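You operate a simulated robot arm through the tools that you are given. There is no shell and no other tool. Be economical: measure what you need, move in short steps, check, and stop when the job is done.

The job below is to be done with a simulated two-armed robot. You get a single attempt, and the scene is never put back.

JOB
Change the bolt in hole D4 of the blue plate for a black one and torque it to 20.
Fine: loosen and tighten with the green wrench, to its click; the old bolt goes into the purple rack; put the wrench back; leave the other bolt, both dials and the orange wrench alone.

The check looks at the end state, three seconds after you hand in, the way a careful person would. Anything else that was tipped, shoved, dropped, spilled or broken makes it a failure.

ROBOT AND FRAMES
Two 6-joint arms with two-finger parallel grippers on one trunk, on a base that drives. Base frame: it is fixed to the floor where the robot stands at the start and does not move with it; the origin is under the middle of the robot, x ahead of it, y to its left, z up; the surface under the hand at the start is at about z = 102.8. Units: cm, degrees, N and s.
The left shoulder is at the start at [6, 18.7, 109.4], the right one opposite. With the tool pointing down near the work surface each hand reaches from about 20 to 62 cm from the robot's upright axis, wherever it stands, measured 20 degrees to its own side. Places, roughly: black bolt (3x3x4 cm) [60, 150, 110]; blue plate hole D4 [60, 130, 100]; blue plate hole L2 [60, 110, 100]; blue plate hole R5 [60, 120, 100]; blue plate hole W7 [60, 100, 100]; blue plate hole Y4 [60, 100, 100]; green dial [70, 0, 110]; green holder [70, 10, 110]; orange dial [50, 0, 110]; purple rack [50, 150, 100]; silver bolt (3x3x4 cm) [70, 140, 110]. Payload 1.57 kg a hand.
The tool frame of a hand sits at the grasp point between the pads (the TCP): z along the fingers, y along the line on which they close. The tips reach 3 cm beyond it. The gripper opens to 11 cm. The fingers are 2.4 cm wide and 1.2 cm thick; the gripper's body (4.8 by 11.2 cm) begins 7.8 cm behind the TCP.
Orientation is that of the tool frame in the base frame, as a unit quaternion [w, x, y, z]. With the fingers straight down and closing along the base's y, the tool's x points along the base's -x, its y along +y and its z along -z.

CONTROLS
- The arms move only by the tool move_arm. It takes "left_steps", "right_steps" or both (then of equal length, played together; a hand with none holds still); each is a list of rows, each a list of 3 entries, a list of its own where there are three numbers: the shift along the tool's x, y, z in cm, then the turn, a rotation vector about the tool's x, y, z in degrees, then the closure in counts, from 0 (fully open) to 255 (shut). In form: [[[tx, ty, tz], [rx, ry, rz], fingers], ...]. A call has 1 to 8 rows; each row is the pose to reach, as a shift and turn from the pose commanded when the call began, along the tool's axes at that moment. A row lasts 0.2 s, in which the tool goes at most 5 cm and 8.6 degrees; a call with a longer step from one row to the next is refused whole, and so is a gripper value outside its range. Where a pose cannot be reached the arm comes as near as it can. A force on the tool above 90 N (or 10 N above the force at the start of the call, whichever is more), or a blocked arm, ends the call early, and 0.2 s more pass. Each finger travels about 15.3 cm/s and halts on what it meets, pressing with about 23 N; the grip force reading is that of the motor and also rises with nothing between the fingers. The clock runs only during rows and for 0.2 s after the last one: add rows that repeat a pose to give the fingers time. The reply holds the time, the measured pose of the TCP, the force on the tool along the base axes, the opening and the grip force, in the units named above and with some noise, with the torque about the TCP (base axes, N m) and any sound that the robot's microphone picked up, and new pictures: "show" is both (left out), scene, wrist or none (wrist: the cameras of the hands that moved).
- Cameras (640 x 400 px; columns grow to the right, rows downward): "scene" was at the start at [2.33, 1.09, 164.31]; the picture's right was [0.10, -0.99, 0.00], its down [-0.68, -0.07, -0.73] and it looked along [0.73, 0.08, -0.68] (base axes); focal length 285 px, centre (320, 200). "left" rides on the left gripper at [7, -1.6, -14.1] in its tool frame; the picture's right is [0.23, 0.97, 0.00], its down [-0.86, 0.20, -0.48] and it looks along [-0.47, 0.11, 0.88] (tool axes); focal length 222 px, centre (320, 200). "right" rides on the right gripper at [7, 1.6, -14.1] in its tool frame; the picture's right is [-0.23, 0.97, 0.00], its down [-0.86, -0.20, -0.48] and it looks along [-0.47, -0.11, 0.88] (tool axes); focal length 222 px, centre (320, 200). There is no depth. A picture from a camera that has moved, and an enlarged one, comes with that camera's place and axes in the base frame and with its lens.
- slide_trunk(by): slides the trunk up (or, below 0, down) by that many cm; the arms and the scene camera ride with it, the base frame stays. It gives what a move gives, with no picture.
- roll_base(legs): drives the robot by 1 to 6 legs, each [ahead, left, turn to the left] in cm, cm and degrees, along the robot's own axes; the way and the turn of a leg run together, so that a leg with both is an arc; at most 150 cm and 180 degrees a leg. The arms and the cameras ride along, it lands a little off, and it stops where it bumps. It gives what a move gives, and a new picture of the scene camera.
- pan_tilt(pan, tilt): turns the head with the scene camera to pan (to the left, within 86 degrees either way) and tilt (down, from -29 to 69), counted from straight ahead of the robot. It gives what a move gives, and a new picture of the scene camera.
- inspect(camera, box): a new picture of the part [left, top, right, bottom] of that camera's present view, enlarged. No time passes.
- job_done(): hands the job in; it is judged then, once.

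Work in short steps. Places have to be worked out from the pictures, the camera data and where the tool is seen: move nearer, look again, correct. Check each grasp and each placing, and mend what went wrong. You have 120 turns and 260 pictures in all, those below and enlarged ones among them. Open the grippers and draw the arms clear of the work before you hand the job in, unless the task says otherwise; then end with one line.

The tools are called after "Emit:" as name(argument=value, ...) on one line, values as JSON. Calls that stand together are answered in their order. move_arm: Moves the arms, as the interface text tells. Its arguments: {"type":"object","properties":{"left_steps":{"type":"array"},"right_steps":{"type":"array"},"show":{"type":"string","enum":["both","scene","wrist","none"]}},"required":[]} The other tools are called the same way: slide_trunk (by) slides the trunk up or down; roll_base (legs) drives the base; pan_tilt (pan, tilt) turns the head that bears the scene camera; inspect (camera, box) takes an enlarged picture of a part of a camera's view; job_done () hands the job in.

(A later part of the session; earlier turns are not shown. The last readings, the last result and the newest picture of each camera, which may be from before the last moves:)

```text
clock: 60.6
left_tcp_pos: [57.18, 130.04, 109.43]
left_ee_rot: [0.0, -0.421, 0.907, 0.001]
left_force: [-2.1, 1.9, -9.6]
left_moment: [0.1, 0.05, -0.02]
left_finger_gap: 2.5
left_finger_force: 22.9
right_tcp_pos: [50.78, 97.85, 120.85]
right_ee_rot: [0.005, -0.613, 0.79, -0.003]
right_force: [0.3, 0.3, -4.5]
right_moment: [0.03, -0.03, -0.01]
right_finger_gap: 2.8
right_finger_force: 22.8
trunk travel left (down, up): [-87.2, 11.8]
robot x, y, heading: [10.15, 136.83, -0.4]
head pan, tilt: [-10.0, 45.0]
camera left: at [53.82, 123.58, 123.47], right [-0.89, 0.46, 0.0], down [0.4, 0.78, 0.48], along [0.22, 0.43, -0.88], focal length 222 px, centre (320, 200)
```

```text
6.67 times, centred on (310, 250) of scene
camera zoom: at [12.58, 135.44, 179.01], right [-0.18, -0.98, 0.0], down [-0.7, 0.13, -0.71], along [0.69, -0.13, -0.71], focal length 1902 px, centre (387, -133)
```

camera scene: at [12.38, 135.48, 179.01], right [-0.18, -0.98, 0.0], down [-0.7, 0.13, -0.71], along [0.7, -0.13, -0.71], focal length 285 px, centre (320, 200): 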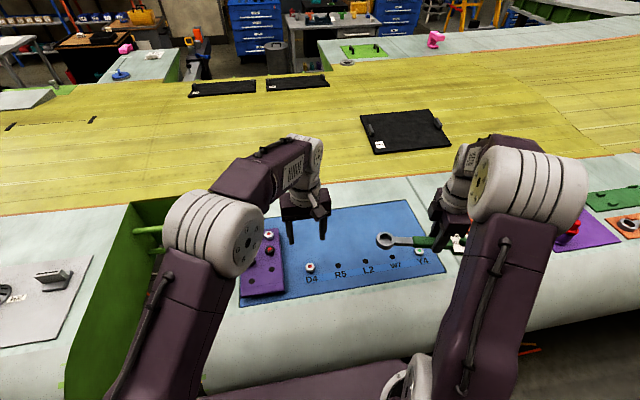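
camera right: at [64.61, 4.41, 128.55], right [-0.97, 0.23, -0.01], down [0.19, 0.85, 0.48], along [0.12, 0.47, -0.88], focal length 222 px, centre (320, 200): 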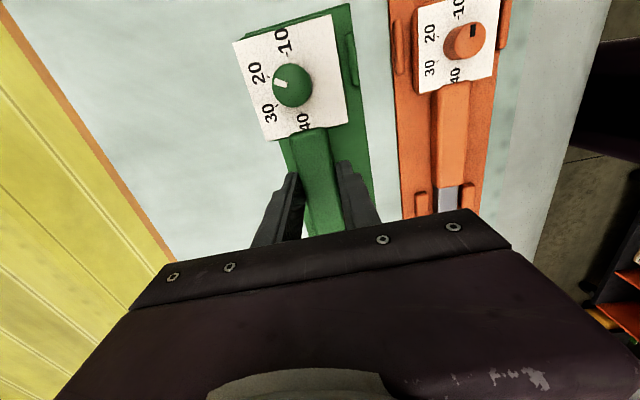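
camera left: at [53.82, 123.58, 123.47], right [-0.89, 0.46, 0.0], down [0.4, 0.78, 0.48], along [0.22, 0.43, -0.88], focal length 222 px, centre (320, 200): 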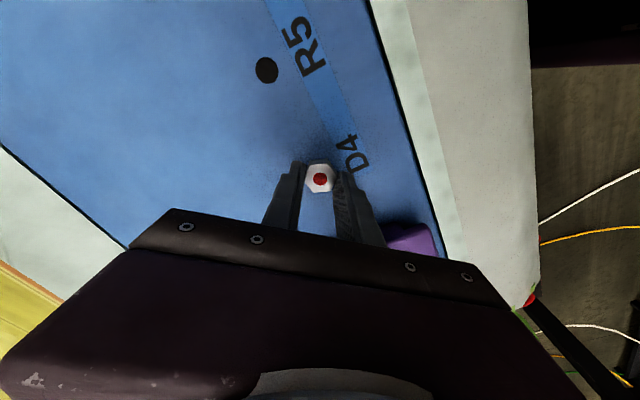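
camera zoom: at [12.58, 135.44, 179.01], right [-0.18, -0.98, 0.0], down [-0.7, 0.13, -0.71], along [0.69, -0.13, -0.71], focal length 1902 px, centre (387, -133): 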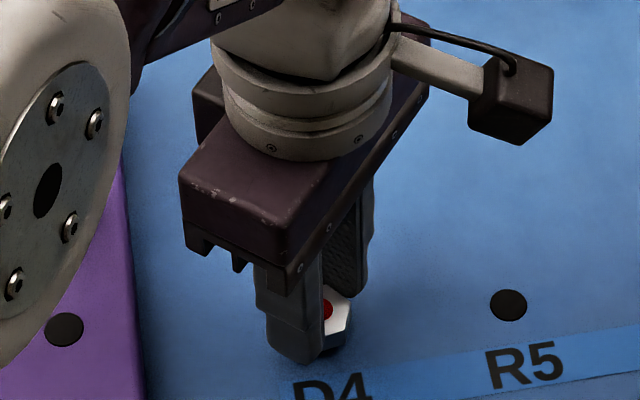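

The head shows a gap beneath it now. I continue another 64° and then try to lift.

Emit:
move_arm(left_steps=[[[0, 0, -0.05], [0, 0, -8], 255], [[0, 0, -0.1], [0, 0, -16], 255], [[0, 0, -0.14], [0, 0, -24], 255], [[0, 0, -0.18], [0, 0, -32], 255], [[0, 0, -0.22], [0, 0, -40], 255], [[0, 0, -0.26], [0, 0, -48], 255], [[0, 0, -0.3], [0, 0, -56], 255], [[0, 0, -0.34], [0, 0, -64], 255]], show="none")

Emit:
move_arm(left_steps=[[[0, 0, -0.5], [0, 0, 0], 255], [[0, 0, -1], [0, 0, 0], 255], [[0, 0, -1.5], [0, 0, 0], 255], [[0, 0, -1.5], [0, 0, 0], 255]], show="wrist")

Emit:
inspect(camera="scene", box=[270, 220, 350, 280])

```text
clock: 62.4
left_tcp_pos: [57.09, 130.12, 109.7]
left_ee_rot: [-0.001, 0.838, -0.546, 0.0]
left_force: [-4.6, 3.3, -14.1]
left_moment: [0.13, 0.18, 0.05]
left_finger_gap: 2.51
left_finger_force: 23.3
right_tcp_pos: [50.75, 97.8, 120.88]
right_ee_rot: [0.004, -0.613, 0.79, -0.003]
right_force: [-0.3, 0.3, -3.5]
right_moment: [0.02, -0.01, 0.0]
right_finger_gap: 2.78
right_finger_force: 23.1
trunk travel left (down, up): [-87.2, 11.8]
robot x, y, heading: [10.15, 136.64, -0.4]
head pan, tilt: [-10.0, 45.0]
```

```text
clock: 63.4
left_tcp_pos: [57.03, 129.96, 111.45]
left_ee_rot: [-0.001, 0.837, -0.547, 0.001]
left_force: [-0.1, 0.6, -0.6]
left_moment: [0.0, -0.02, 0.06]
left_finger_gap: 0.01
left_finger_force: 21.6
right_tcp_pos: [50.57, 97.65, 120.97]
right_ee_rot: [0.005, -0.612, 0.79, -0.004]
right_force: [0.2, 0.0, -4.9]
right_moment: [-0.02, -0.07, 0.02]
right_finger_gap: 2.75
right_finger_force: 23.0
trunk travel left (down, up): [-87.2, 11.8]
robot x, y, heading: [10.22, 136.73, -0.5]
head pan, tilt: [-10.0, 45.0]
camera left: at [61.13, 124.05, 125.49], right [-0.8, -0.6, 0.0], down [-0.53, 0.7, 0.48], along [-0.28, 0.38, -0.88], focal length 222 px, centre (320, 200)
```

left: 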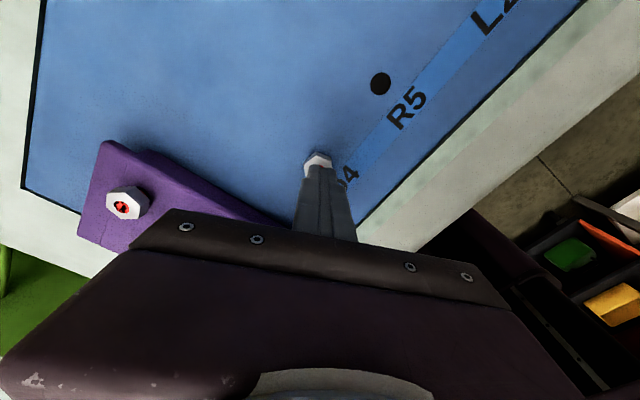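

```text
6.67 times, centred on (310, 250) of scene
camera zoom: at [12.24, 135.26, 179.01], right [-0.18, -0.98, 0.0], down [-0.69, 0.13, -0.71], along [0.7, -0.13, -0.71], focal length 1902 px, centre (387, -133)
```

zoom: 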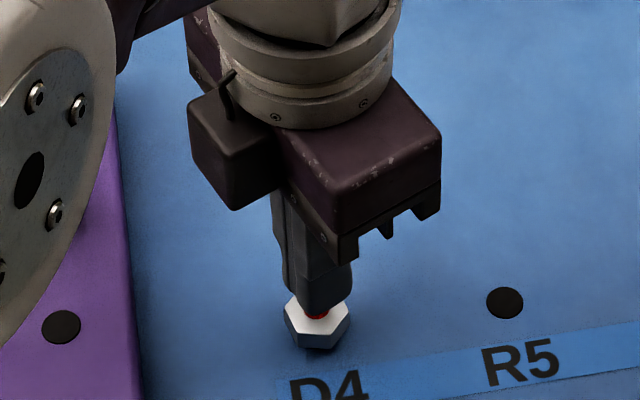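

It is still threaded but higher. I rewind 180° (flats repeat), descend and do another sweep.

Emit:
move_arm(left_steps=[[[0, 0, -1], [0, 0, 8], 139], [[0, 0, -1], [0, 0, 16], 139], [[0, 0, -1], [0, 0, 24], 139], [[0, 0, -1], [0, 0, 32], 139], [[0, 0, -1], [0, 0, 40], 139], [[0, 0, -1], [0, 0, 48], 139], [[0, 0, -1], [0, 0, 56], 139], [[0, 0, -1], [0, 0, 64], 139]], show="none")

Emit:
move_arm(left_steps=[[[0, 0, 0], [0, 0, 8], 139], [[0, 0, 0], [0, 0, 16], 139], [[0, 0, 0], [0, 0, 24], 139], [[0, 0, 0], [0, 0, 32], 139], [[0, 0, 0], [0, 0, 40], 139], [[0, 0, 0], [0, 0, 48], 139], [[0, 0, 0], [0, 0, 56], 139], [[0, 0, 0], [0, 0, 64], 139]], show="none")

Emit:
move_arm(left_steps=[[[0, 0, 0], [0, 0, 8.6], 139], [[0, 0, 0], [0, 0, 17.2], 139], [[0, 0, 0], [0, 0, 25.8], 139], [[0, 0, 0], [0, 0, 34.4], 139], [[0, 0, 0], [0, 0, 43], 139], [[0, 0, 0], [0, 0, 52], 139], [[0, 0, 0], [0, 0, 52], 139]], show="wrist")

Emit:
inspect(camera="left", box=[250, 110, 390, 230])

Emit:
inspect(camera="scene", box=[270, 220, 350, 280])

```text
clock: 65.2
left_tcp_pos: [57.03, 130.09, 112.33]
left_ee_rot: [0.0, -0.419, 0.908, 0.0]
left_force: [1.2, -0.3, 0.2]
left_moment: [-0.01, -0.02, 0.01]
left_finger_gap: 5.03
left_finger_force: 0.0
right_tcp_pos: [50.67, 97.78, 120.84]
right_ee_rot: [0.005, -0.613, 0.79, -0.004]
right_force: [0.7, -0.1, -3.5]
right_moment: [0.01, 0.02, -0.01]
right_finger_gap: 2.78
right_finger_force: 23.2
trunk travel left (down, up): [-87.2, 11.8]
robot x, y, heading: [10.53, 136.64, -0.5]
head pan, tilt: [-10.0, 45.0]
```

```text
clock: 67.0
left_tcp_pos: [57.11, 130.01, 112.32]
left_ee_rot: [0.0, 0.126, 0.992, -0.001]
left_force: [0.0, -0.9, -0.2]
left_moment: [0.01, -0.02, 0.01]
left_finger_gap: 4.97
left_finger_force: 0.2
right_tcp_pos: [50.72, 97.79, 120.98]
right_ee_rot: [0.006, -0.612, 0.791, -0.002]
right_force: [0.0, 0.5, -5.0]
right_moment: [0.0, -0.01, -0.01]
right_finger_gap: 2.77
right_finger_force: 23.1
trunk travel left (down, up): [-87.2, 11.8]
robot x, y, heading: [10.28, 136.77, -0.5]
head pan, tilt: [-10.0, 45.0]
```

```text
refused: row 6 steps farther than a row can; nothing moved
```

```text
3.33 times, centred on (320, 170) of left
camera zoom: at [49.86, 130.06, 126.4], right [0.02, 1.0, 0.0], down [0.88, -0.02, 0.48], along [0.48, -0.01, -0.88], focal length 740 px, centre (320, 300)
```

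zoom: 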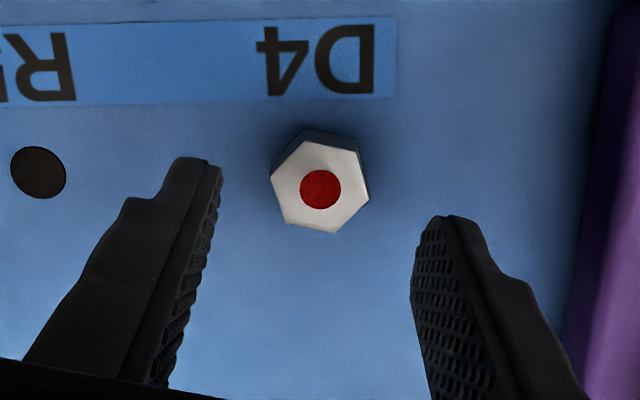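

```text
6.67 times, centred on (310, 250) of scene
camera zoom: at [12.49, 135.38, 179.01], right [-0.18, -0.98, 0.0], down [-0.7, 0.13, -0.71], along [0.7, -0.13, -0.71], focal length 1902 px, centre (387, -133)
```

zoom: 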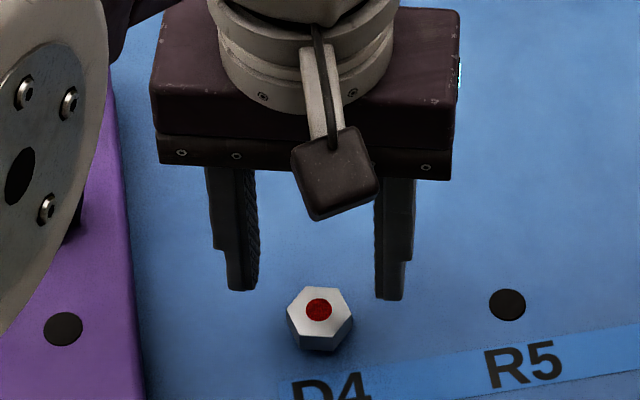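

Pixel comparison against a rack hole shows the head rose ~0.8 cm at the wrench loosening but not since, so it still needs turning while firmly held. I rewind 92°, grip low on the flats, then sweep ~212° at constant height.

Emit:
move_arm(left_steps=[[[0, 0, 0], [0, 0, 8.5], 139], [[0, 0, 0], [0, 0, 17], 139], [[0, 0, 0], [0, 0, 25.5], 139], [[0, 0, 0], [0, 0, 34], 139], [[0, 0, 0], [0, 0, 42.5], 139], [[0, 0, 0], [0, 0, 51], 139], [[0, 0, 0], [0, 0, 59.5], 139], [[0, 0, 0], [0, 0, 68], 139]], show="none")

Emit:
move_arm(left_steps=[[[0, 0, 1.5], [0, 0, 8], 139], [[0, 0, 3], [0, 0, 16], 139], [[0, 0, 4.1], [0, 0, 24], 139], [[0, 0, 4.1], [0, 0, 24], 139], [[0, 0, 4.1], [0, 0, 24], 200], [[0, 0, 4.1], [0, 0, 24], 255], [[0, 0, 4.1], [0, 0, 24], 255]], show="none")

Emit:
inspect(camera="left", box=[270, 140, 370, 220])

Emit:
move_arm(left_steps=[[[0, 0, 0], [0, 0, -8.5], 255], [[0, 0, 0], [0, 0, -17], 255], [[0, 0, 0], [0, 0, -25.5], 255], [[0, 0, 0], [0, 0, -34], 255], [[0, 0, 0], [0, 0, -42.5], 255], [[0, 0, 0], [0, 0, -51], 255], [[0, 0, 0], [0, 0, -59.5], 255], [[0, 0, 0], [0, 0, -68], 255]], show="none")

Emit:
move_arm(left_steps=[[[0, 0, 0], [0, 0, -8.5], 255], [[0, 0, 0], [0, 0, -17], 255], [[0, 0, 0], [0, 0, -25.5], 255], [[0, 0, 0], [0, 0, -34], 255], [[0, 0, 0], [0, 0, -42.5], 255], [[0, 0, 0], [0, 0, -51], 255], [[0, 0, 0], [0, 0, -59.5], 255], [[0, 0, 0], [0, 0, -68], 255]], show="none")

Emit:
inspect(camera="left", box=[270, 140, 370, 220])

```text
clock: 68.8
left_tcp_pos: [57.1, 130.07, 112.25]
left_ee_rot: [-0.001, 0.66, 0.752, 0.0]
left_force: [0.3, -0.2, 0.0]
left_moment: [0.02, 0.01, 0.01]
left_finger_gap: 5.02
left_finger_force: 0.1
right_tcp_pos: [50.62, 97.72, 120.97]
right_ee_rot: [0.005, -0.613, 0.79, -0.004]
right_force: [-0.4, 0.9, -2.5]
right_moment: [0.0, 0.01, -0.02]
right_finger_gap: 2.73
right_finger_force: 22.9
trunk travel left (down, up): [-87.2, 11.8]
robot x, y, heading: [10.38, 136.73, -0.3]
head pan, tilt: [-10.0, 45.0]
```

```text
clock: 70.4
left_tcp_pos: [57.21, 130.01, 108.2]
left_ee_rot: [-0.001, 0.801, 0.599, 0.001]
left_force: [-1.9, 0.7, -1.1]
left_moment: [0.02, 0.06, 0.0]
left_finger_gap: 2.58
left_finger_force: 22.8
right_tcp_pos: [50.74, 97.69, 120.94]
right_ee_rot: [0.005, -0.613, 0.79, -0.004]
right_force: [1.4, -0.5, -4.4]
right_moment: [0.01, 0.0, 0.03]
right_finger_gap: 2.78
right_finger_force: 22.6
trunk travel left (down, up): [-87.2, 11.8]
robot x, y, heading: [10.04, 136.53, -0.1]
head pan, tilt: [-10.0, 45.0]
```

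```text
5.00 times, centred on (320, 180) of left
camera zoom: at [57.41, 137.06, 122.3], right [1.0, -0.06, 0.0], down [-0.05, -0.88, 0.48], along [-0.03, -0.48, -0.88], focal length 1111 px, centre (320, 300)
```

zoom: 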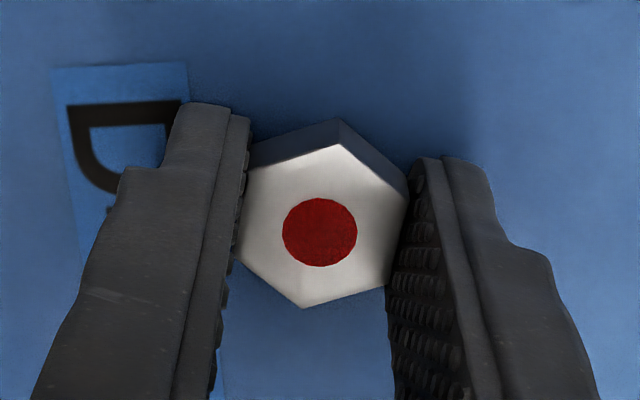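

```text
clock: 72.2
left_tcp_pos: [57.07, 130.15, 108.14]
left_ee_rot: [0.001, 0.328, 0.945, 0.0]
left_force: [-2.6, -0.6, -2.7]
left_moment: [0.03, 0.08, 0.0]
left_finger_gap: 2.55
left_finger_force: 23.2
right_tcp_pos: [50.63, 97.81, 120.92]
right_ee_rot: [0.006, -0.613, 0.79, -0.003]
right_force: [0.3, -0.5, -4.3]
right_moment: [-0.02, -0.01, 0.03]
right_finger_gap: 2.75
right_finger_force: 23.2
trunk travel left (down, up): [-87.2, 11.8]
robot x, y, heading: [10.52, 136.57, -0.3]
head pan, tilt: [-10.0, 45.0]
```

```text
clock: 74.0
left_tcp_pos: [57.01, 130.08, 108.25]
left_ee_rot: [0.0, -0.257, 0.966, 0.001]
left_force: [-4.5, -2.2, -2.5]
left_moment: [-0.08, 0.1, 0.03]
left_finger_gap: 2.56
left_finger_force: 23.1
right_tcp_pos: [50.62, 97.72, 120.92]
right_ee_rot: [0.006, -0.613, 0.79, -0.003]
right_force: [-0.5, 0.1, -4.0]
right_moment: [0.04, 0.01, 0.0]
right_finger_gap: 2.81
right_finger_force: 22.9
trunk travel left (down, up): [-87.2, 11.8]
robot x, y, heading: [10.52, 136.62, -0.3]
head pan, tilt: [-10.0, 45.0]
```

```text
5.00 times, centred on (320, 180) of left
camera zoom: at [51.72, 125.0, 122.29], right [-0.68, 0.73, 0.0], down [0.64, 0.6, 0.48], along [0.35, 0.33, -0.88], focal length 1111 px, centre (320, 300)
```

zoom: 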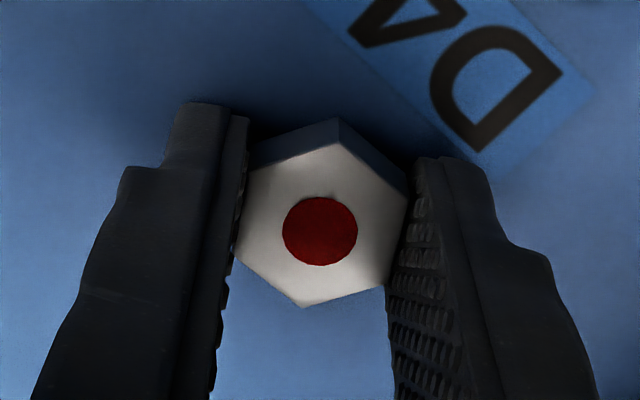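

The bolt turns rigidly with the hand with no rise. I pull up gently by 0.6 cm and see whether it slips or rises.

Emit:
move_arm(left_steps=[[[0, 0, -0.2], [0, 0, 0], 255], [[0, 0, -0.4], [0, 0, 0], 255], [[0, 0, -0.6], [0, 0, 0], 255], [[0, 0, -0.6], [0, 0, 0], 255]], show="none")

Emit:
inspect(camera="left", box=[270, 140, 370, 220])

```text
clock: 75.0
left_tcp_pos: [57.16, 130.06, 108.77]
left_ee_rot: [0.0, -0.256, 0.967, 0.0]
left_force: [-3.2, 1.7, -13.7]
left_moment: [0.03, 0.08, 0.02]
left_finger_gap: 2.54
left_finger_force: 22.7
right_tcp_pos: [50.83, 97.81, 120.95]
right_ee_rot: [0.005, -0.613, 0.79, -0.003]
right_force: [0.0, 0.0, -3.8]
right_moment: [-0.02, 0.01, -0.01]
right_finger_gap: 2.77
right_finger_force: 23.0
trunk travel left (down, up): [-87.2, 11.8]
robot x, y, heading: [10.78, 136.54, -0.6]
head pan, tilt: [-10.0, 45.0]
```

```text
5.00 times, centred on (320, 180) of left
camera zoom: at [51.86, 125.08, 122.83], right [-0.68, 0.73, 0.0], down [0.65, 0.6, 0.48], along [0.35, 0.33, -0.88], focal length 1111 px, centre (320, 300)
```

zoom: 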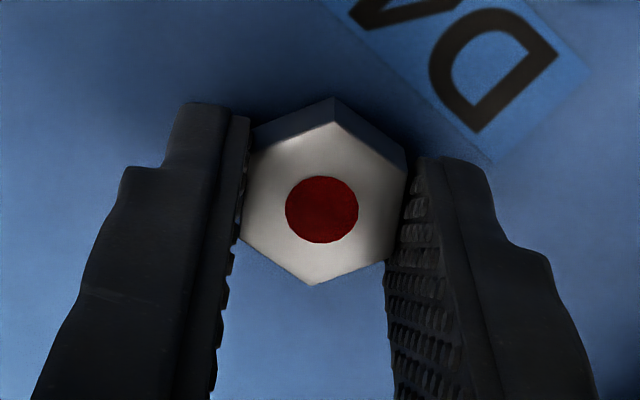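

The bolt still holds against ~14 N and doesn't rise with finger turns, whereas it rose ~0.8 cm during the wrench turn. I park the left hand to the left and will turn it further with the wrench.

Emit:
move_arm(left_steps=[[[0, 0, 0], [0, 0, 0], 139], [[0, 0, -2], [0, 0, 0], 120], [[0, 0, -6], [0, 0, 5], 100], [[0, 0, -10.5], [0, 0, 10], 100], [[-1.5, 4.5, -12], [0, 0, 15], 100], [[-3, 9, -13], [0, 0, 20], 100], [[-4.5, 13.5, -14], [0, 0, 25], 100], [[-6, 18, -15], [0, 0, 30], 100]], show="none")

Emit:
move_arm(left_steps=[[[0.5, 4.5, 0], [0, 0, 0], 100], [[1, 9, 0], [0, 0, 0], 100], [[1, 13, 0], [0, 0, 0], 100]], show="scene")

Emit:
inspect(camera="scene", box=[270, 220, 350, 280])

```text
clock: 76.8
left_tcp_pos: [53.27, 148.85, 123.76]
left_ee_rot: [0.0, 0.003, 1.0, 0.0]
left_force: [0.5, 0.0, -0.2]
left_moment: [-0.06, -0.03, 0.01]
left_finger_gap: 6.66
left_finger_force: 0.1
right_tcp_pos: [50.61, 98.07, 121.0]
right_ee_rot: [0.005, -0.613, 0.79, -0.005]
right_force: [0.0, 0.5, -4.3]
right_moment: [0.0, 0.0, 0.0]
right_finger_gap: 2.78
right_finger_force: 23.6
trunk travel left (down, up): [-87.2, 11.8]
robot x, y, heading: [10.14, 136.78, -0.4]
head pan, tilt: [-10.0, 45.0]
```

```text
clock: 77.6
left_tcp_pos: [52.47, 161.72, 123.86]
left_ee_rot: [0.0, 0.003, 1.0, 0.0]
left_force: [0.2, -0.1, -0.6]
left_moment: [0.01, 0.0, -0.01]
left_finger_gap: 6.68
left_finger_force: 0.0
right_tcp_pos: [50.81, 97.95, 120.95]
right_ee_rot: [0.005, -0.613, 0.79, -0.004]
right_force: [0.6, 0.7, -4.6]
right_moment: [0.02, -0.02, -0.02]
right_finger_gap: 2.79
right_finger_force: 23.2
trunk travel left (down, up): [-87.2, 11.8]
robot x, y, heading: [10.51, 136.42, -0.6]
head pan, tilt: [-10.0, 45.0]
camera scene: at [12.51, 135.52, 179.01], right [-0.18, -0.98, 0.0], down [-0.7, 0.13, -0.71], along [0.7, -0.13, -0.71], focal length 285 px, centre (320, 200)
```

scene: 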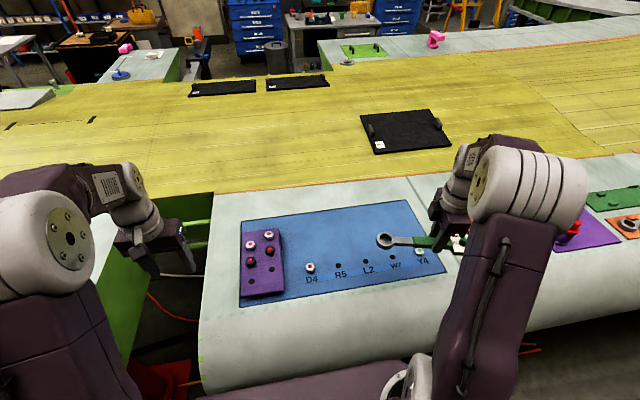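

```text
6.67 times, centred on (310, 250) of scene
camera zoom: at [12.51, 135.52, 179.01], right [-0.18, -0.98, 0.0], down [-0.7, 0.13, -0.71], along [0.7, -0.13, -0.71], focal length 1902 px, centre (387, -133)
```

zoom: 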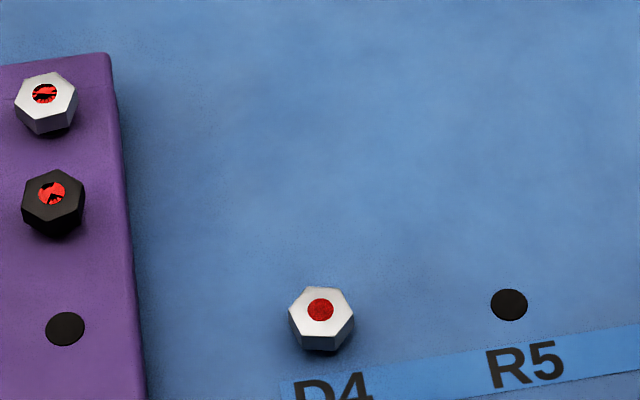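

I bring the wrench back above D4 with the handle at about −165°.

Emit:
move_arm(right_steps=[[[-3.3, 1.6, 0], [0, 0, 7.6], 255], [[-6.6, 3.2, 0], [0, 0, 15.2], 255], [[-9.9, 4.8, 0], [0, 0, 22.9], 255], [[-13.2, 6.4, 0], [0, 0, 30.5], 255], [[-16.5, 8, 0], [0, 0, 38.1], 255], [[-19.8, 9.7, 0], [0, 0, 45.8], 255], [[-23.1, 11.3, 0], [0, 0, 53.4], 255], [[-26.4, 12.9, 0], [0, 0, 61], 255]], show="none")

Emit:
move_arm(right_steps=[[[0, 0, 4], [0, 0, 0], 255], [[0, 0, 8], [0, 0, 0], 255], [[0, 0, 8], [0, 0, 0], 255]], show="none")

Emit:
inspect(camera="scene", box=[270, 220, 350, 280])

Emit:
inspect(camera="left", box=[0, 0, 640, 400])

```text
clock: 79.4
left_tcp_pos: [52.48, 161.82, 123.9]
left_ee_rot: [0.0, 0.002, 1.0, -0.001]
left_force: [-0.2, 0.2, 0.0]
left_moment: [0.01, 0.01, -0.01]
left_finger_gap: 6.68
left_finger_force: 0.1
right_tcp_pos: [44.64, 127.03, 121.03]
right_ee_rot: [0.006, -0.128, 0.992, -0.002]
right_force: [0.1, -0.2, -5.0]
right_moment: [-0.04, 0.0, 0.02]
right_finger_gap: 2.78
right_finger_force: 23.2
trunk travel left (down, up): [-87.2, 11.8]
robot x, y, heading: [10.58, 136.67, -0.3]
head pan, tilt: [-10.0, 45.0]
```

```text
clock: 80.2
left_tcp_pos: [52.43, 161.58, 123.89]
left_ee_rot: [0.001, 0.004, 1.0, 0.0]
left_force: [-0.6, 0.2, 0.3]
left_moment: [0.0, -0.03, -0.01]
left_finger_gap: 6.68
left_finger_force: 0.0
right_tcp_pos: [44.78, 126.7, 113.05]
right_ee_rot: [0.006, -0.127, 0.992, -0.002]
right_force: [-0.7, -0.4, -3.5]
right_moment: [0.0, -0.04, 0.0]
right_finger_gap: 2.79
right_finger_force: 23.1
trunk travel left (down, up): [-87.2, 11.8]
robot x, y, heading: [10.27, 136.61, -0.1]
head pan, tilt: [-10.0, 45.0]
```

```text
6.67 times, centred on (310, 250) of scene
camera zoom: at [12.37, 135.43, 179.01], right [-0.18, -0.98, 0.0], down [-0.7, 0.13, -0.71], along [0.7, -0.13, -0.71], focal length 1902 px, centre (387, -133)
```

zoom: 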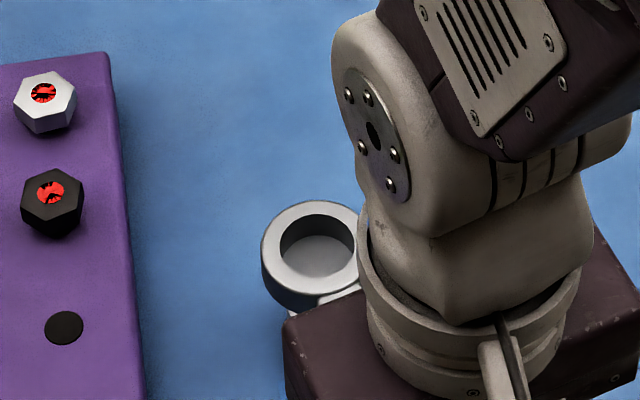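

```text
1.00 times, centred on (320, 200) of left (not enlarged: the box is as wide or as high as the picture)
camera zoom: at [45.35, 159.94, 137.98], right [-0.22, 0.98, 0.0], down [0.86, 0.19, 0.48], along [0.47, 0.11, -0.88], focal length 222 px, centre (320, 200)
```

zoom: 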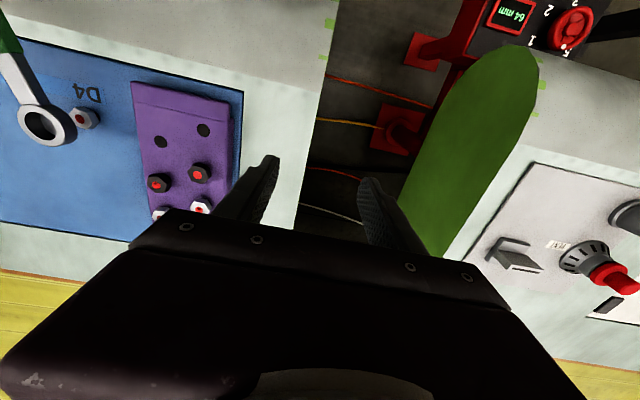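

The ring is above D4. I lower it onto the head, watching the force.

Emit:
move_arm(right_steps=[[[0, 0, 1], [0, 0, 0], 255], [[0, 0, 2], [0, 0, 0], 255], [[0, 0, 3], [0, 0, 0], 255], [[0, 0, 3.8], [0, 0, 0], 255], [[0, 0, 4.4], [0, 0, 0], 255], [[0, 0, 4.9], [0, 0, 0], 255], [[0, 0, 4.9], [0, 0, 0], 255]], show="none")

Emit:
inspect(camera="scene", box=[285, 240, 335, 280])

```text
clock: 81.8
left_tcp_pos: [52.41, 161.67, 123.95]
left_ee_rot: [0.0, 0.003, 1.0, 0.001]
left_force: [-0.1, -0.7, 0.0]
left_moment: [-0.02, -0.01, 0.0]
left_finger_gap: 6.7
left_finger_force: 0.0
right_tcp_pos: [44.89, 126.89, 108.07]
right_ee_rot: [0.007, -0.127, 0.992, 0.0]
right_force: [0.1, 0.2, -3.8]
right_moment: [0.02, -0.01, 0.0]
right_finger_gap: 2.79
right_finger_force: 23.0
trunk travel left (down, up): [-87.2, 11.8]
robot x, y, heading: [10.13, 136.78, -0.4]
head pan, tilt: [-10.0, 45.0]
```

```text
10.00 times, centred on (310, 260) of scene
camera zoom: at [12.45, 135.44, 179.01], right [-0.18, -0.98, 0.0], down [-0.7, 0.13, -0.71], along [0.7, -0.13, -0.71], focal length 2853 px, centre (420, -400)
```

zoom: 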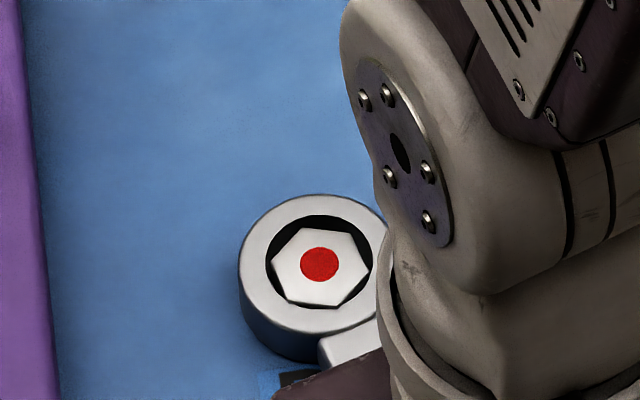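

The ring is seated. I sweep the wrench 60° twice, counter-clockwise.

Emit:
move_arm(right_steps=[[[-0.11, -1.67, 0], [0, 0, -7.5], 255], [[-0.44, -3.31, 0], [0, 0, -15], 255], [[-0.97, -4.9, 0], [0, 0, -22.5], 255], [[-1.71, -6.4, 0], [0, 0, -30], 255], [[-2.65, -7.79, 0], [0, 0, -37.5], 255], [[-3.75, -9.05, 0], [0, 0, -45], 255], [[-5.01, -10.15, 0], [0, 0, -52.5], 255], [[-6.4, -11.09, 0], [0, 0, -60], 255]], show="none")

Emit:
inspect(camera="scene", box=[285, 240, 335, 280])

Emit:
move_arm(right_steps=[[[-0.11, -1.67, 0], [0, 0, -7.5], 255], [[-0.44, -3.31, 0], [0, 0, -15], 255], [[-0.97, -4.9, 0], [0, 0, -22.5], 255], [[-1.71, -6.4, 0], [0, 0, -30], 255], [[-2.65, -7.79, 0], [0, 0, -37.5], 255], [[-3.75, -9.05, 0], [0, 0, -45], 255], [[-5.01, -10.15, 0], [0, 0, -52.5], 255], [[-6.4, -11.09, 0], [0, 0, -60], 255]], show="none")

Emit:
inspect(camera="scene", box=[285, 240, 335, 280])

```text
clock: 83.6
left_tcp_pos: [52.7, 161.59, 123.78]
left_ee_rot: [0.0, 0.004, 1.0, -0.001]
left_force: [0.3, 0.0, 0.2]
left_moment: [0.0, -0.02, -0.04]
left_finger_gap: 6.68
left_finger_force: 0.1
right_tcp_pos: [53.77, 117.46, 108.16]
right_ee_rot: [0.005, -0.607, 0.794, -0.004]
right_force: [-1.4, 0.3, -5.1]
right_moment: [0.0, 0.04, 0.09]
right_finger_gap: 2.78
right_finger_force: 23.0
trunk travel left (down, up): [-87.2, 11.8]
robot x, y, heading: [10.2, 136.56, -0.2]
head pan, tilt: [-10.0, 45.0]
```

```text
10.00 times, centred on (310, 260) of scene
camera zoom: at [12.52, 135.4, 179.01], right [-0.18, -0.98, 0.0], down [-0.7, 0.13, -0.71], along [0.7, -0.13, -0.71], focal length 2853 px, centre (420, -400)
```

zoom: 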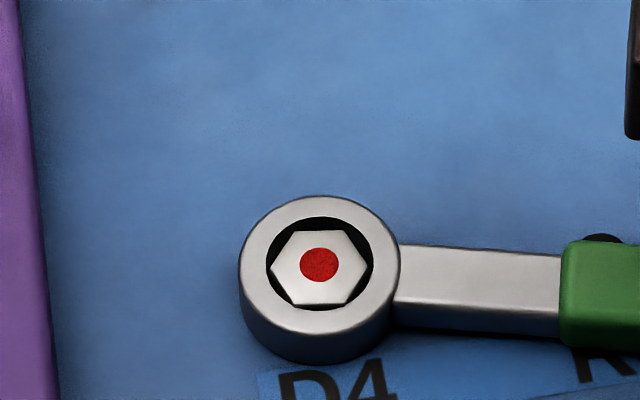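

```text
clock: 85.4
left_tcp_pos: [52.59, 161.74, 123.83]
left_ee_rot: [-0.001, 0.004, 1.0, 0.0]
left_force: [0.5, 0.5, 0.7]
left_moment: [0.02, 0.0, -0.03]
left_finger_gap: 6.69
left_finger_force: 0.2
right_tcp_pos: [66.37, 120.96, 108.3]
right_ee_rot: [-0.001, 0.923, -0.385, 0.006]
right_force: [-0.7, 0.1, -4.1]
right_moment: [0.01, 0.0, -0.04]
right_finger_gap: 2.78
right_finger_force: 22.7
trunk travel left (down, up): [-87.2, 11.8]
robot x, y, heading: [10.52, 136.61, -0.2]
head pan, tilt: [-10.0, 45.0]
```

```text
10.00 times, centred on (310, 260) of scene
camera zoom: at [12.6, 135.49, 179.01], right [-0.18, -0.98, 0.0], down [-0.7, 0.13, -0.71], along [0.69, -0.13, -0.71], focal length 2853 px, centre (420, -400)
```

zoom: 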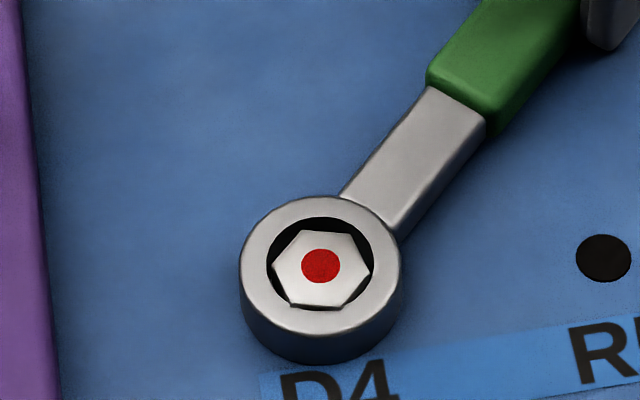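

The hold is a thread constraint, as the bolt spins freely but resists lifting. I'll keep unscrewing with the fingers. In one call I clear the wrench to the right and bring the left hand back over D4 with its yaw rewound.

Emit:
move_arm(right_steps=[[[0, 0, -2.5], [0, 0, 0], 255], [[0, 0, -7], [0, 0, 8.5], 255], [[0.9, 4.5, -8], [0, 0, 17], 255], [[1.8, 9.1, -9], [0, 0, 25.5], 255], [[2.7, 13.6, -10], [0, 0, 34], 255], [[3.5, 18.2, -11], [0, 0, 42.5], 255], [[4.4, 22.7, -12], [0, 0, 51], 255], [[5.3, 27.3, -12.7], [0, 0, 59.5], 255]], left_steps=[[[0, 0, 0], [0, 0, 8.5], 120], [[-0.7, -4.5, 0], [0, 0, 17], 139], [[-1.4, -9, 1], [0, 0, 25.5], 139], [[-2.1, -13.5, 2], [0, 0, 34], 139], [[-2.8, -18, 3], [0, 0, 42.5], 139], [[-3.4, -22.5, 4], [0, 0, 51], 139], [[-4, -27, 5], [0, 0, 59.5], 139], [[-4.6, -31.5, 6], [0, 0, 68], 139]], show="none")

Emit:
move_arm(left_steps=[[[0, 0, 0.5], [0, 0, 8.5], 139], [[0, 0, 1], [0, 0, 17], 139], [[0, 0, 2], [0, 0, 25.5], 139], [[0, 0, 3], [0, 0, 34], 139], [[0, 0, 4], [0, 0, 42.5], 139], [[0, 0, 5], [0, 0, 51], 139], [[0, 0, 6], [0, 0, 59.5], 139], [[0, 0, 6], [0, 0, 68], 139]], show="wrist")

Emit:
inspect(camera="left", box=[250, 110, 390, 230])

```text
clock: 87.2
left_tcp_pos: [56.82, 129.72, 117.81]
left_ee_rot: [-0.001, 0.563, 0.826, 0.003]
left_force: [-0.5, 0.2, 0.2]
left_moment: [0.01, -0.02, 0.02]
left_finger_gap: 5.0
left_finger_force: 0.0
right_tcp_pos: [50.21, 97.47, 120.82]
right_ee_rot: [0.007, -0.609, 0.793, -0.001]
right_force: [-0.4, -1.2, -3.9]
right_moment: [-0.01, 0.0, 0.0]
right_finger_gap: 2.8
right_finger_force: 22.8
trunk travel left (down, up): [-87.2, 11.8]
robot x, y, heading: [10.16, 136.91, -0.4]
head pan, tilt: [-10.0, 45.0]
```

```text
clock: 89.0
left_tcp_pos: [56.8, 130.16, 111.63]
left_ee_rot: [-0.001, 0.929, 0.37, 0.001]
left_force: [-0.4, 0.4, 0.1]
left_moment: [-0.01, 0.0, 0.02]
left_finger_gap: 5.03
left_finger_force: 0.1
right_tcp_pos: [50.33, 97.83, 120.87]
right_ee_rot: [0.005, -0.609, 0.793, -0.003]
right_force: [0.6, 0.5, -3.9]
right_moment: [0.0, -0.01, 0.05]
right_finger_gap: 2.79
right_finger_force: 22.7
trunk travel left (down, up): [-87.2, 11.8]
robot x, y, heading: [10.43, 136.83, -0.3]
head pan, tilt: [-10.0, 45.0]
camera left: at [60.74, 136.0, 125.86], right [0.83, -0.55, 0.0], down [-0.48, -0.73, 0.48], along [-0.26, -0.4, -0.88], focal length 222 px, centre (320, 200)
```

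left: 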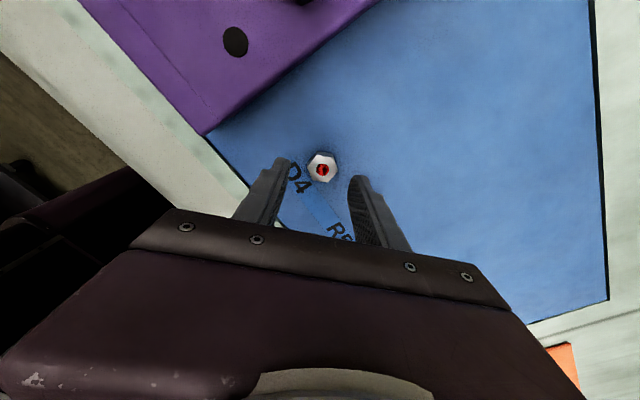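

```text
3.33 times, centred on (320, 170) of left
camera zoom: at [60.74, 136.0, 125.86], right [0.83, -0.55, 0.0], down [-0.48, -0.73, 0.48], along [-0.26, -0.4, -0.88], focal length 740 px, centre (320, 300)
```

zoom: 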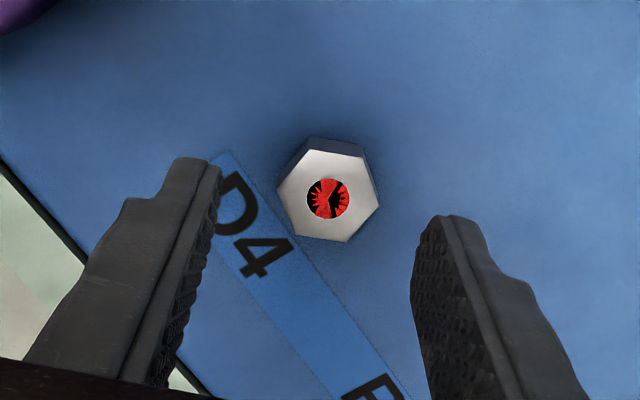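

The dot is now bright red like the free bolts in the rack, so it may be free. I align to the flats (−37°), descend, grip, and lift a little.

Emit:
move_arm(left_steps=[[[0.1, 0.3, 0], [0, 0, -8], 139], [[0.1, 0.3, 0.5], [0, 0, -16], 139], [[0.1, 0.3, 1.5], [0, 0, -24], 139], [[0.1, 0.3, 2.5], [0, 0, -32], 139], [[0.1, 0.3, 3.4], [0, 0, -37], 139], [[0.1, 0.3, 3.4], [0, 0, -37], 200], [[0.1, 0.3, 3.4], [0, 0, -37], 255], [[0.1, 0.3, 3.4], [0, 0, -37], 255]], show="none")

Emit:
move_arm(left_steps=[[[0, 0, -0.3], [0, 0, 0], 255], [[0, 0, -0.7], [0, 0, 0], 255], [[0, 0, -1.2], [0, 0, 0], 255], [[0, 0, -2], [0, 0, 0], 255], [[0, 0, -3], [0, 0, 0], 255]], show="none")

Emit:
inspect(camera="left", box=[250, 110, 390, 230])

Emit:
inspect(camera="scene", box=[260, 220, 340, 280])

```text
clock: 90.8
left_tcp_pos: [57.1, 130.06, 108.33]
left_ee_rot: [0.0, 0.762, 0.647, 0.0]
left_force: [-0.5, 0.3, 0.3]
left_moment: [0.0, 0.0, 0.0]
left_finger_gap: 2.53
left_finger_force: 23.2
right_tcp_pos: [50.3, 97.73, 120.82]
right_ee_rot: [0.005, -0.609, 0.793, -0.003]
right_force: [0.3, 0.2, -4.3]
right_moment: [-0.01, 0.01, -0.01]
right_finger_gap: 2.79
right_finger_force: 23.2
trunk travel left (down, up): [-87.2, 11.8]
robot x, y, heading: [9.97, 136.75, -0.7]
head pan, tilt: [-10.0, 45.0]
```

```text
clock: 92.0
left_tcp_pos: [57.13, 130.0, 111.32]
left_ee_rot: [-0.001, 0.762, 0.647, 0.001]
left_force: [0.1, -1.1, -0.9]
left_moment: [0.03, 0.0, -0.01]
left_finger_gap: 2.56
left_finger_force: 22.9
right_tcp_pos: [50.28, 97.78, 120.88]
right_ee_rot: [0.004, -0.61, 0.793, -0.004]
right_force: [-0.4, -0.1, -4.4]
right_moment: [-0.01, -0.01, -0.02]
right_finger_gap: 2.78
right_finger_force: 23.2
trunk travel left (down, up): [-87.2, 11.8]
robot x, y, heading: [10.0, 136.5, -0.6]
head pan, tilt: [-10.0, 45.0]
```

```text
3.33 times, centred on (320, 170) of left
camera zoom: at [56.63, 136.98, 125.49], right [1.0, 0.07, 0.0], down [0.06, -0.88, 0.48], along [0.03, -0.48, -0.88], focal length 740 px, centre (320, 300)
```

zoom: 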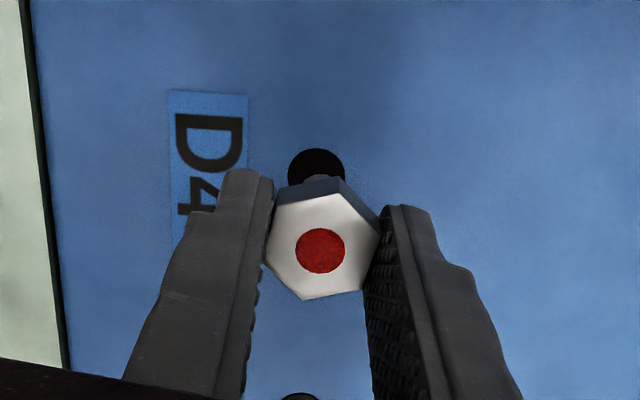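

```text
6.67 times, centred on (300, 250) of scene
camera zoom: at [12.47, 135.39, 179.01], right [-0.18, -0.98, 0.0], down [-0.7, 0.13, -0.71], along [0.7, -0.13, -0.71], focal length 1902 px, centre (453, -133)
```

zoom: 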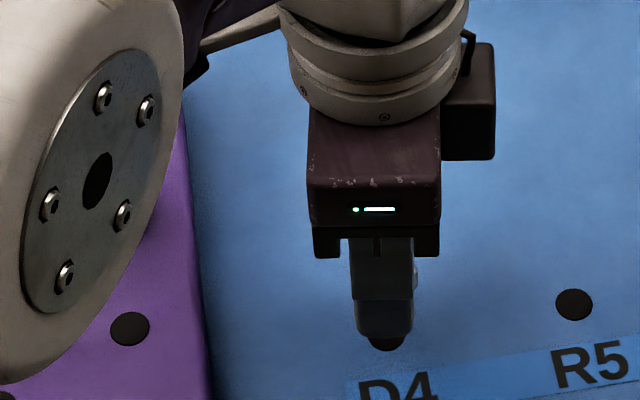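

The bolt came free and hole D4 is empty. The empty rack hole A works out at [57.3, 140.8] with the rack top near z≈108.5, so I carry the bolt above it.

Emit:
move_arm(left_steps=[[[0, 0, -3], [0, 0, -8.5], 255], [[0, 0, -7.5], [0, 0, -17], 255], [[2.2, -0.3, -7.5], [0, 0, -25.5], 255], [[4.4, -0.7, -7.5], [0, 0, -34], 255], [[6.6, -1, -7.5], [0, 0, -42.5], 255], [[8.8, -1.3, -7.5], [0, 0, -51], 255], [[10.68, -1.65, -7.5], [0, 0, -59.5], 255], [[10.68, -1.65, -7.5], [0, 0, -68], 255]], show="wrist")

Emit:
inspect(camera="scene", box=[230, 220, 310, 280])

Emit:
inspect(camera="left", box=[260, 120, 380, 210])

```text
clock: 93.8
left_tcp_pos: [57.22, 140.76, 118.88]
left_ee_rot: [0.0, 0.269, 0.963, 0.001]
left_force: [0.3, 0.1, 0.3]
left_moment: [0.0, -0.01, 0.0]
left_finger_gap: 2.57
left_finger_force: 23.0
right_tcp_pos: [50.24, 97.68, 120.75]
right_ee_rot: [0.004, -0.609, 0.793, -0.003]
right_force: [-0.2, -0.2, -4.4]
right_moment: [0.02, 0.0, 0.01]
right_finger_gap: 2.76
right_finger_force: 22.6
trunk travel left (down, up): [-87.2, 11.8]
robot x, y, heading: [10.42, 136.66, -0.5]
head pan, tilt: [-10.0, 45.0]
camera left: at [50.36, 142.87, 133.0], right [0.31, 0.95, 0.0], down [0.83, -0.27, 0.48], along [0.46, -0.15, -0.88], focal length 222 px, centre (320, 200)
```

left: 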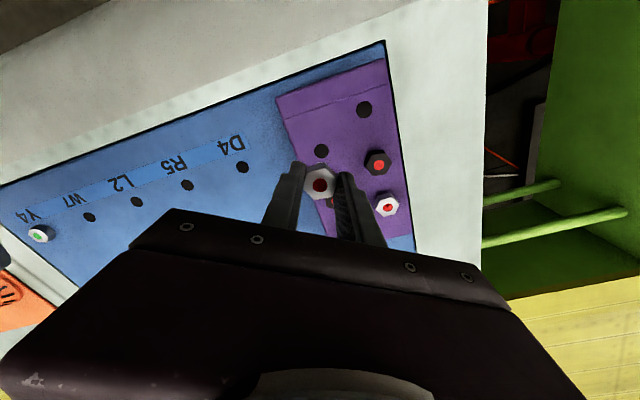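

```text
6.67 times, centred on (270, 250) of scene
camera zoom: at [12.47, 135.34, 179.01], right [-0.18, -0.98, 0.0], down [-0.7, 0.13, -0.71], along [0.7, -0.13, -0.71], focal length 1902 px, centre (653, -133)
```

zoom: 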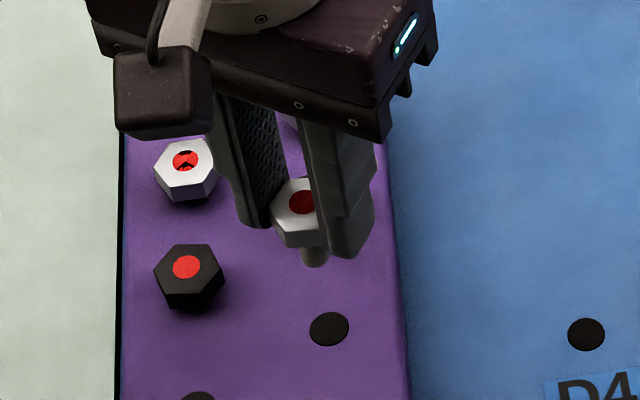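

```text
4.44 times, centred on (320, 165) of left
camera zoom: at [50.36, 142.87, 133.0], right [0.31, 0.95, 0.0], down [0.83, -0.27, 0.48], along [0.46, -0.15, -0.88], focal length 987 px, centre (320, 356)
```

zoom: 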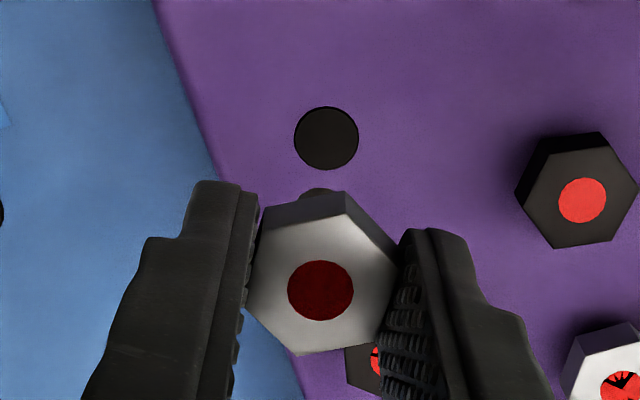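

Hole A is confirmed at [57.3, 140.8], directly below. I lower the bolt gradually.

Emit:
move_arm(left_steps=[[[0, 0, 2], [0, 0, 0], 255], [[0, 0, 4], [0, 0, 0], 255], [[0, 0, 4.6], [0, 0, 0], 255], [[0, 0, 4.6], [0, 0, 0], 255]], show="none")

Emit:
inspect(camera="scene", box=[240, 235, 300, 280])

Emit:
inspect(camera="left", box=[270, 130, 370, 205])

```text
clock: 94.8
left_tcp_pos: [57.33, 140.82, 114.27]
left_ee_rot: [0.0, 0.27, 0.963, 0.001]
left_force: [-0.3, 0.3, -0.5]
left_moment: [-0.02, -0.01, 0.04]
left_finger_gap: 2.55
left_finger_force: 23.3
right_tcp_pos: [50.34, 97.71, 120.86]
right_ee_rot: [0.004, -0.609, 0.793, -0.004]
right_force: [0.2, 0.0, -4.6]
right_moment: [-0.02, 0.02, 0.01]
right_finger_gap: 2.76
right_finger_force: 23.1
trunk travel left (down, up): [-87.2, 11.8]
robot x, y, heading: [10.3, 136.6, -0.4]
head pan, tilt: [-10.0, 45.0]
```

```text
8.89 times, centred on (270, 258) of scene
camera zoom: at [12.48, 135.41, 179.01], right [-0.18, -0.98, 0.0], down [-0.7, 0.13, -0.71], along [0.7, -0.13, -0.71], focal length 2536 px, centre (764, -311)
```

zoom: 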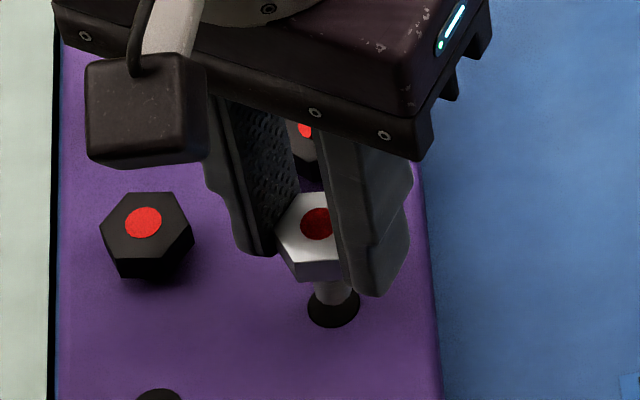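

```text
5.33 times, centred on (320, 168) of left
camera zoom: at [50.38, 142.9, 128.4], right [0.31, 0.95, 0.0], down [0.83, -0.27, 0.48], along [0.45, -0.15, -0.88], focal length 1185 px, centre (320, 373)
```

zoom: 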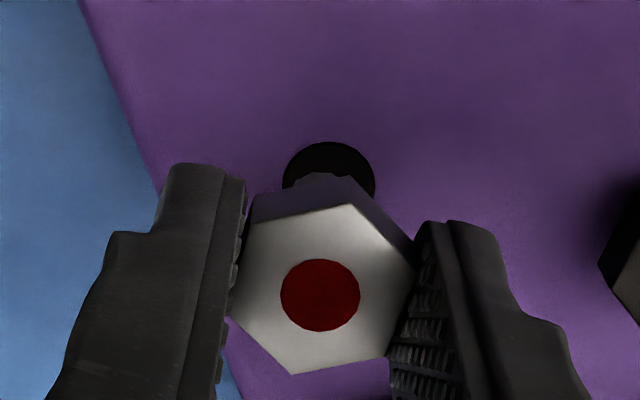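

The shank is right over the hole. I lower further in small steps.

Emit:
move_arm(left_steps=[[[0, 0, 0.6], [0, 0, 0], 255], [[0, 0, 1.2], [0, 0, 0], 255], [[0, 0, 1.7], [0, 0, 0], 255], [[0, 0, 2.2], [0, 0, 0], 255], [[0, 0, 2.2], [0, 0, 0], 255]], show="none")

Emit:
inspect(camera="scene", box=[240, 235, 300, 280])

```text
clock: 96.0
left_tcp_pos: [57.26, 140.81, 112.1]
left_ee_rot: [0.0, 0.271, 0.963, 0.0]
left_force: [0.4, -0.8, -0.2]
left_moment: [0.01, -0.01, -0.01]
left_finger_gap: 2.58
left_finger_force: 22.9
right_tcp_pos: [50.27, 97.67, 120.72]
right_ee_rot: [0.005, -0.609, 0.793, -0.003]
right_force: [0.0, 0.4, -3.9]
right_moment: [0.02, 0.01, 0.0]
right_finger_gap: 2.78
right_finger_force: 22.9
trunk travel left (down, up): [-87.2, 11.8]
robot x, y, heading: [10.29, 136.58, -0.5]
head pan, tilt: [-10.0, 45.0]
```

```text
8.89 times, centred on (270, 258) of scene
camera zoom: at [12.5, 135.39, 179.01], right [-0.18, -0.98, 0.0], down [-0.7, 0.13, -0.71], along [0.7, -0.13, -0.71], focal length 2536 px, centre (764, -311)
```

zoom: 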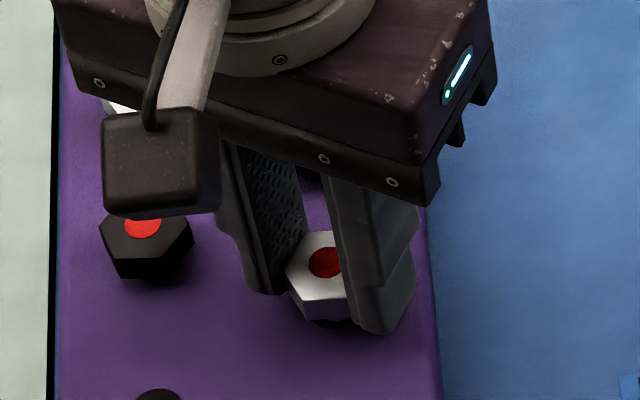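

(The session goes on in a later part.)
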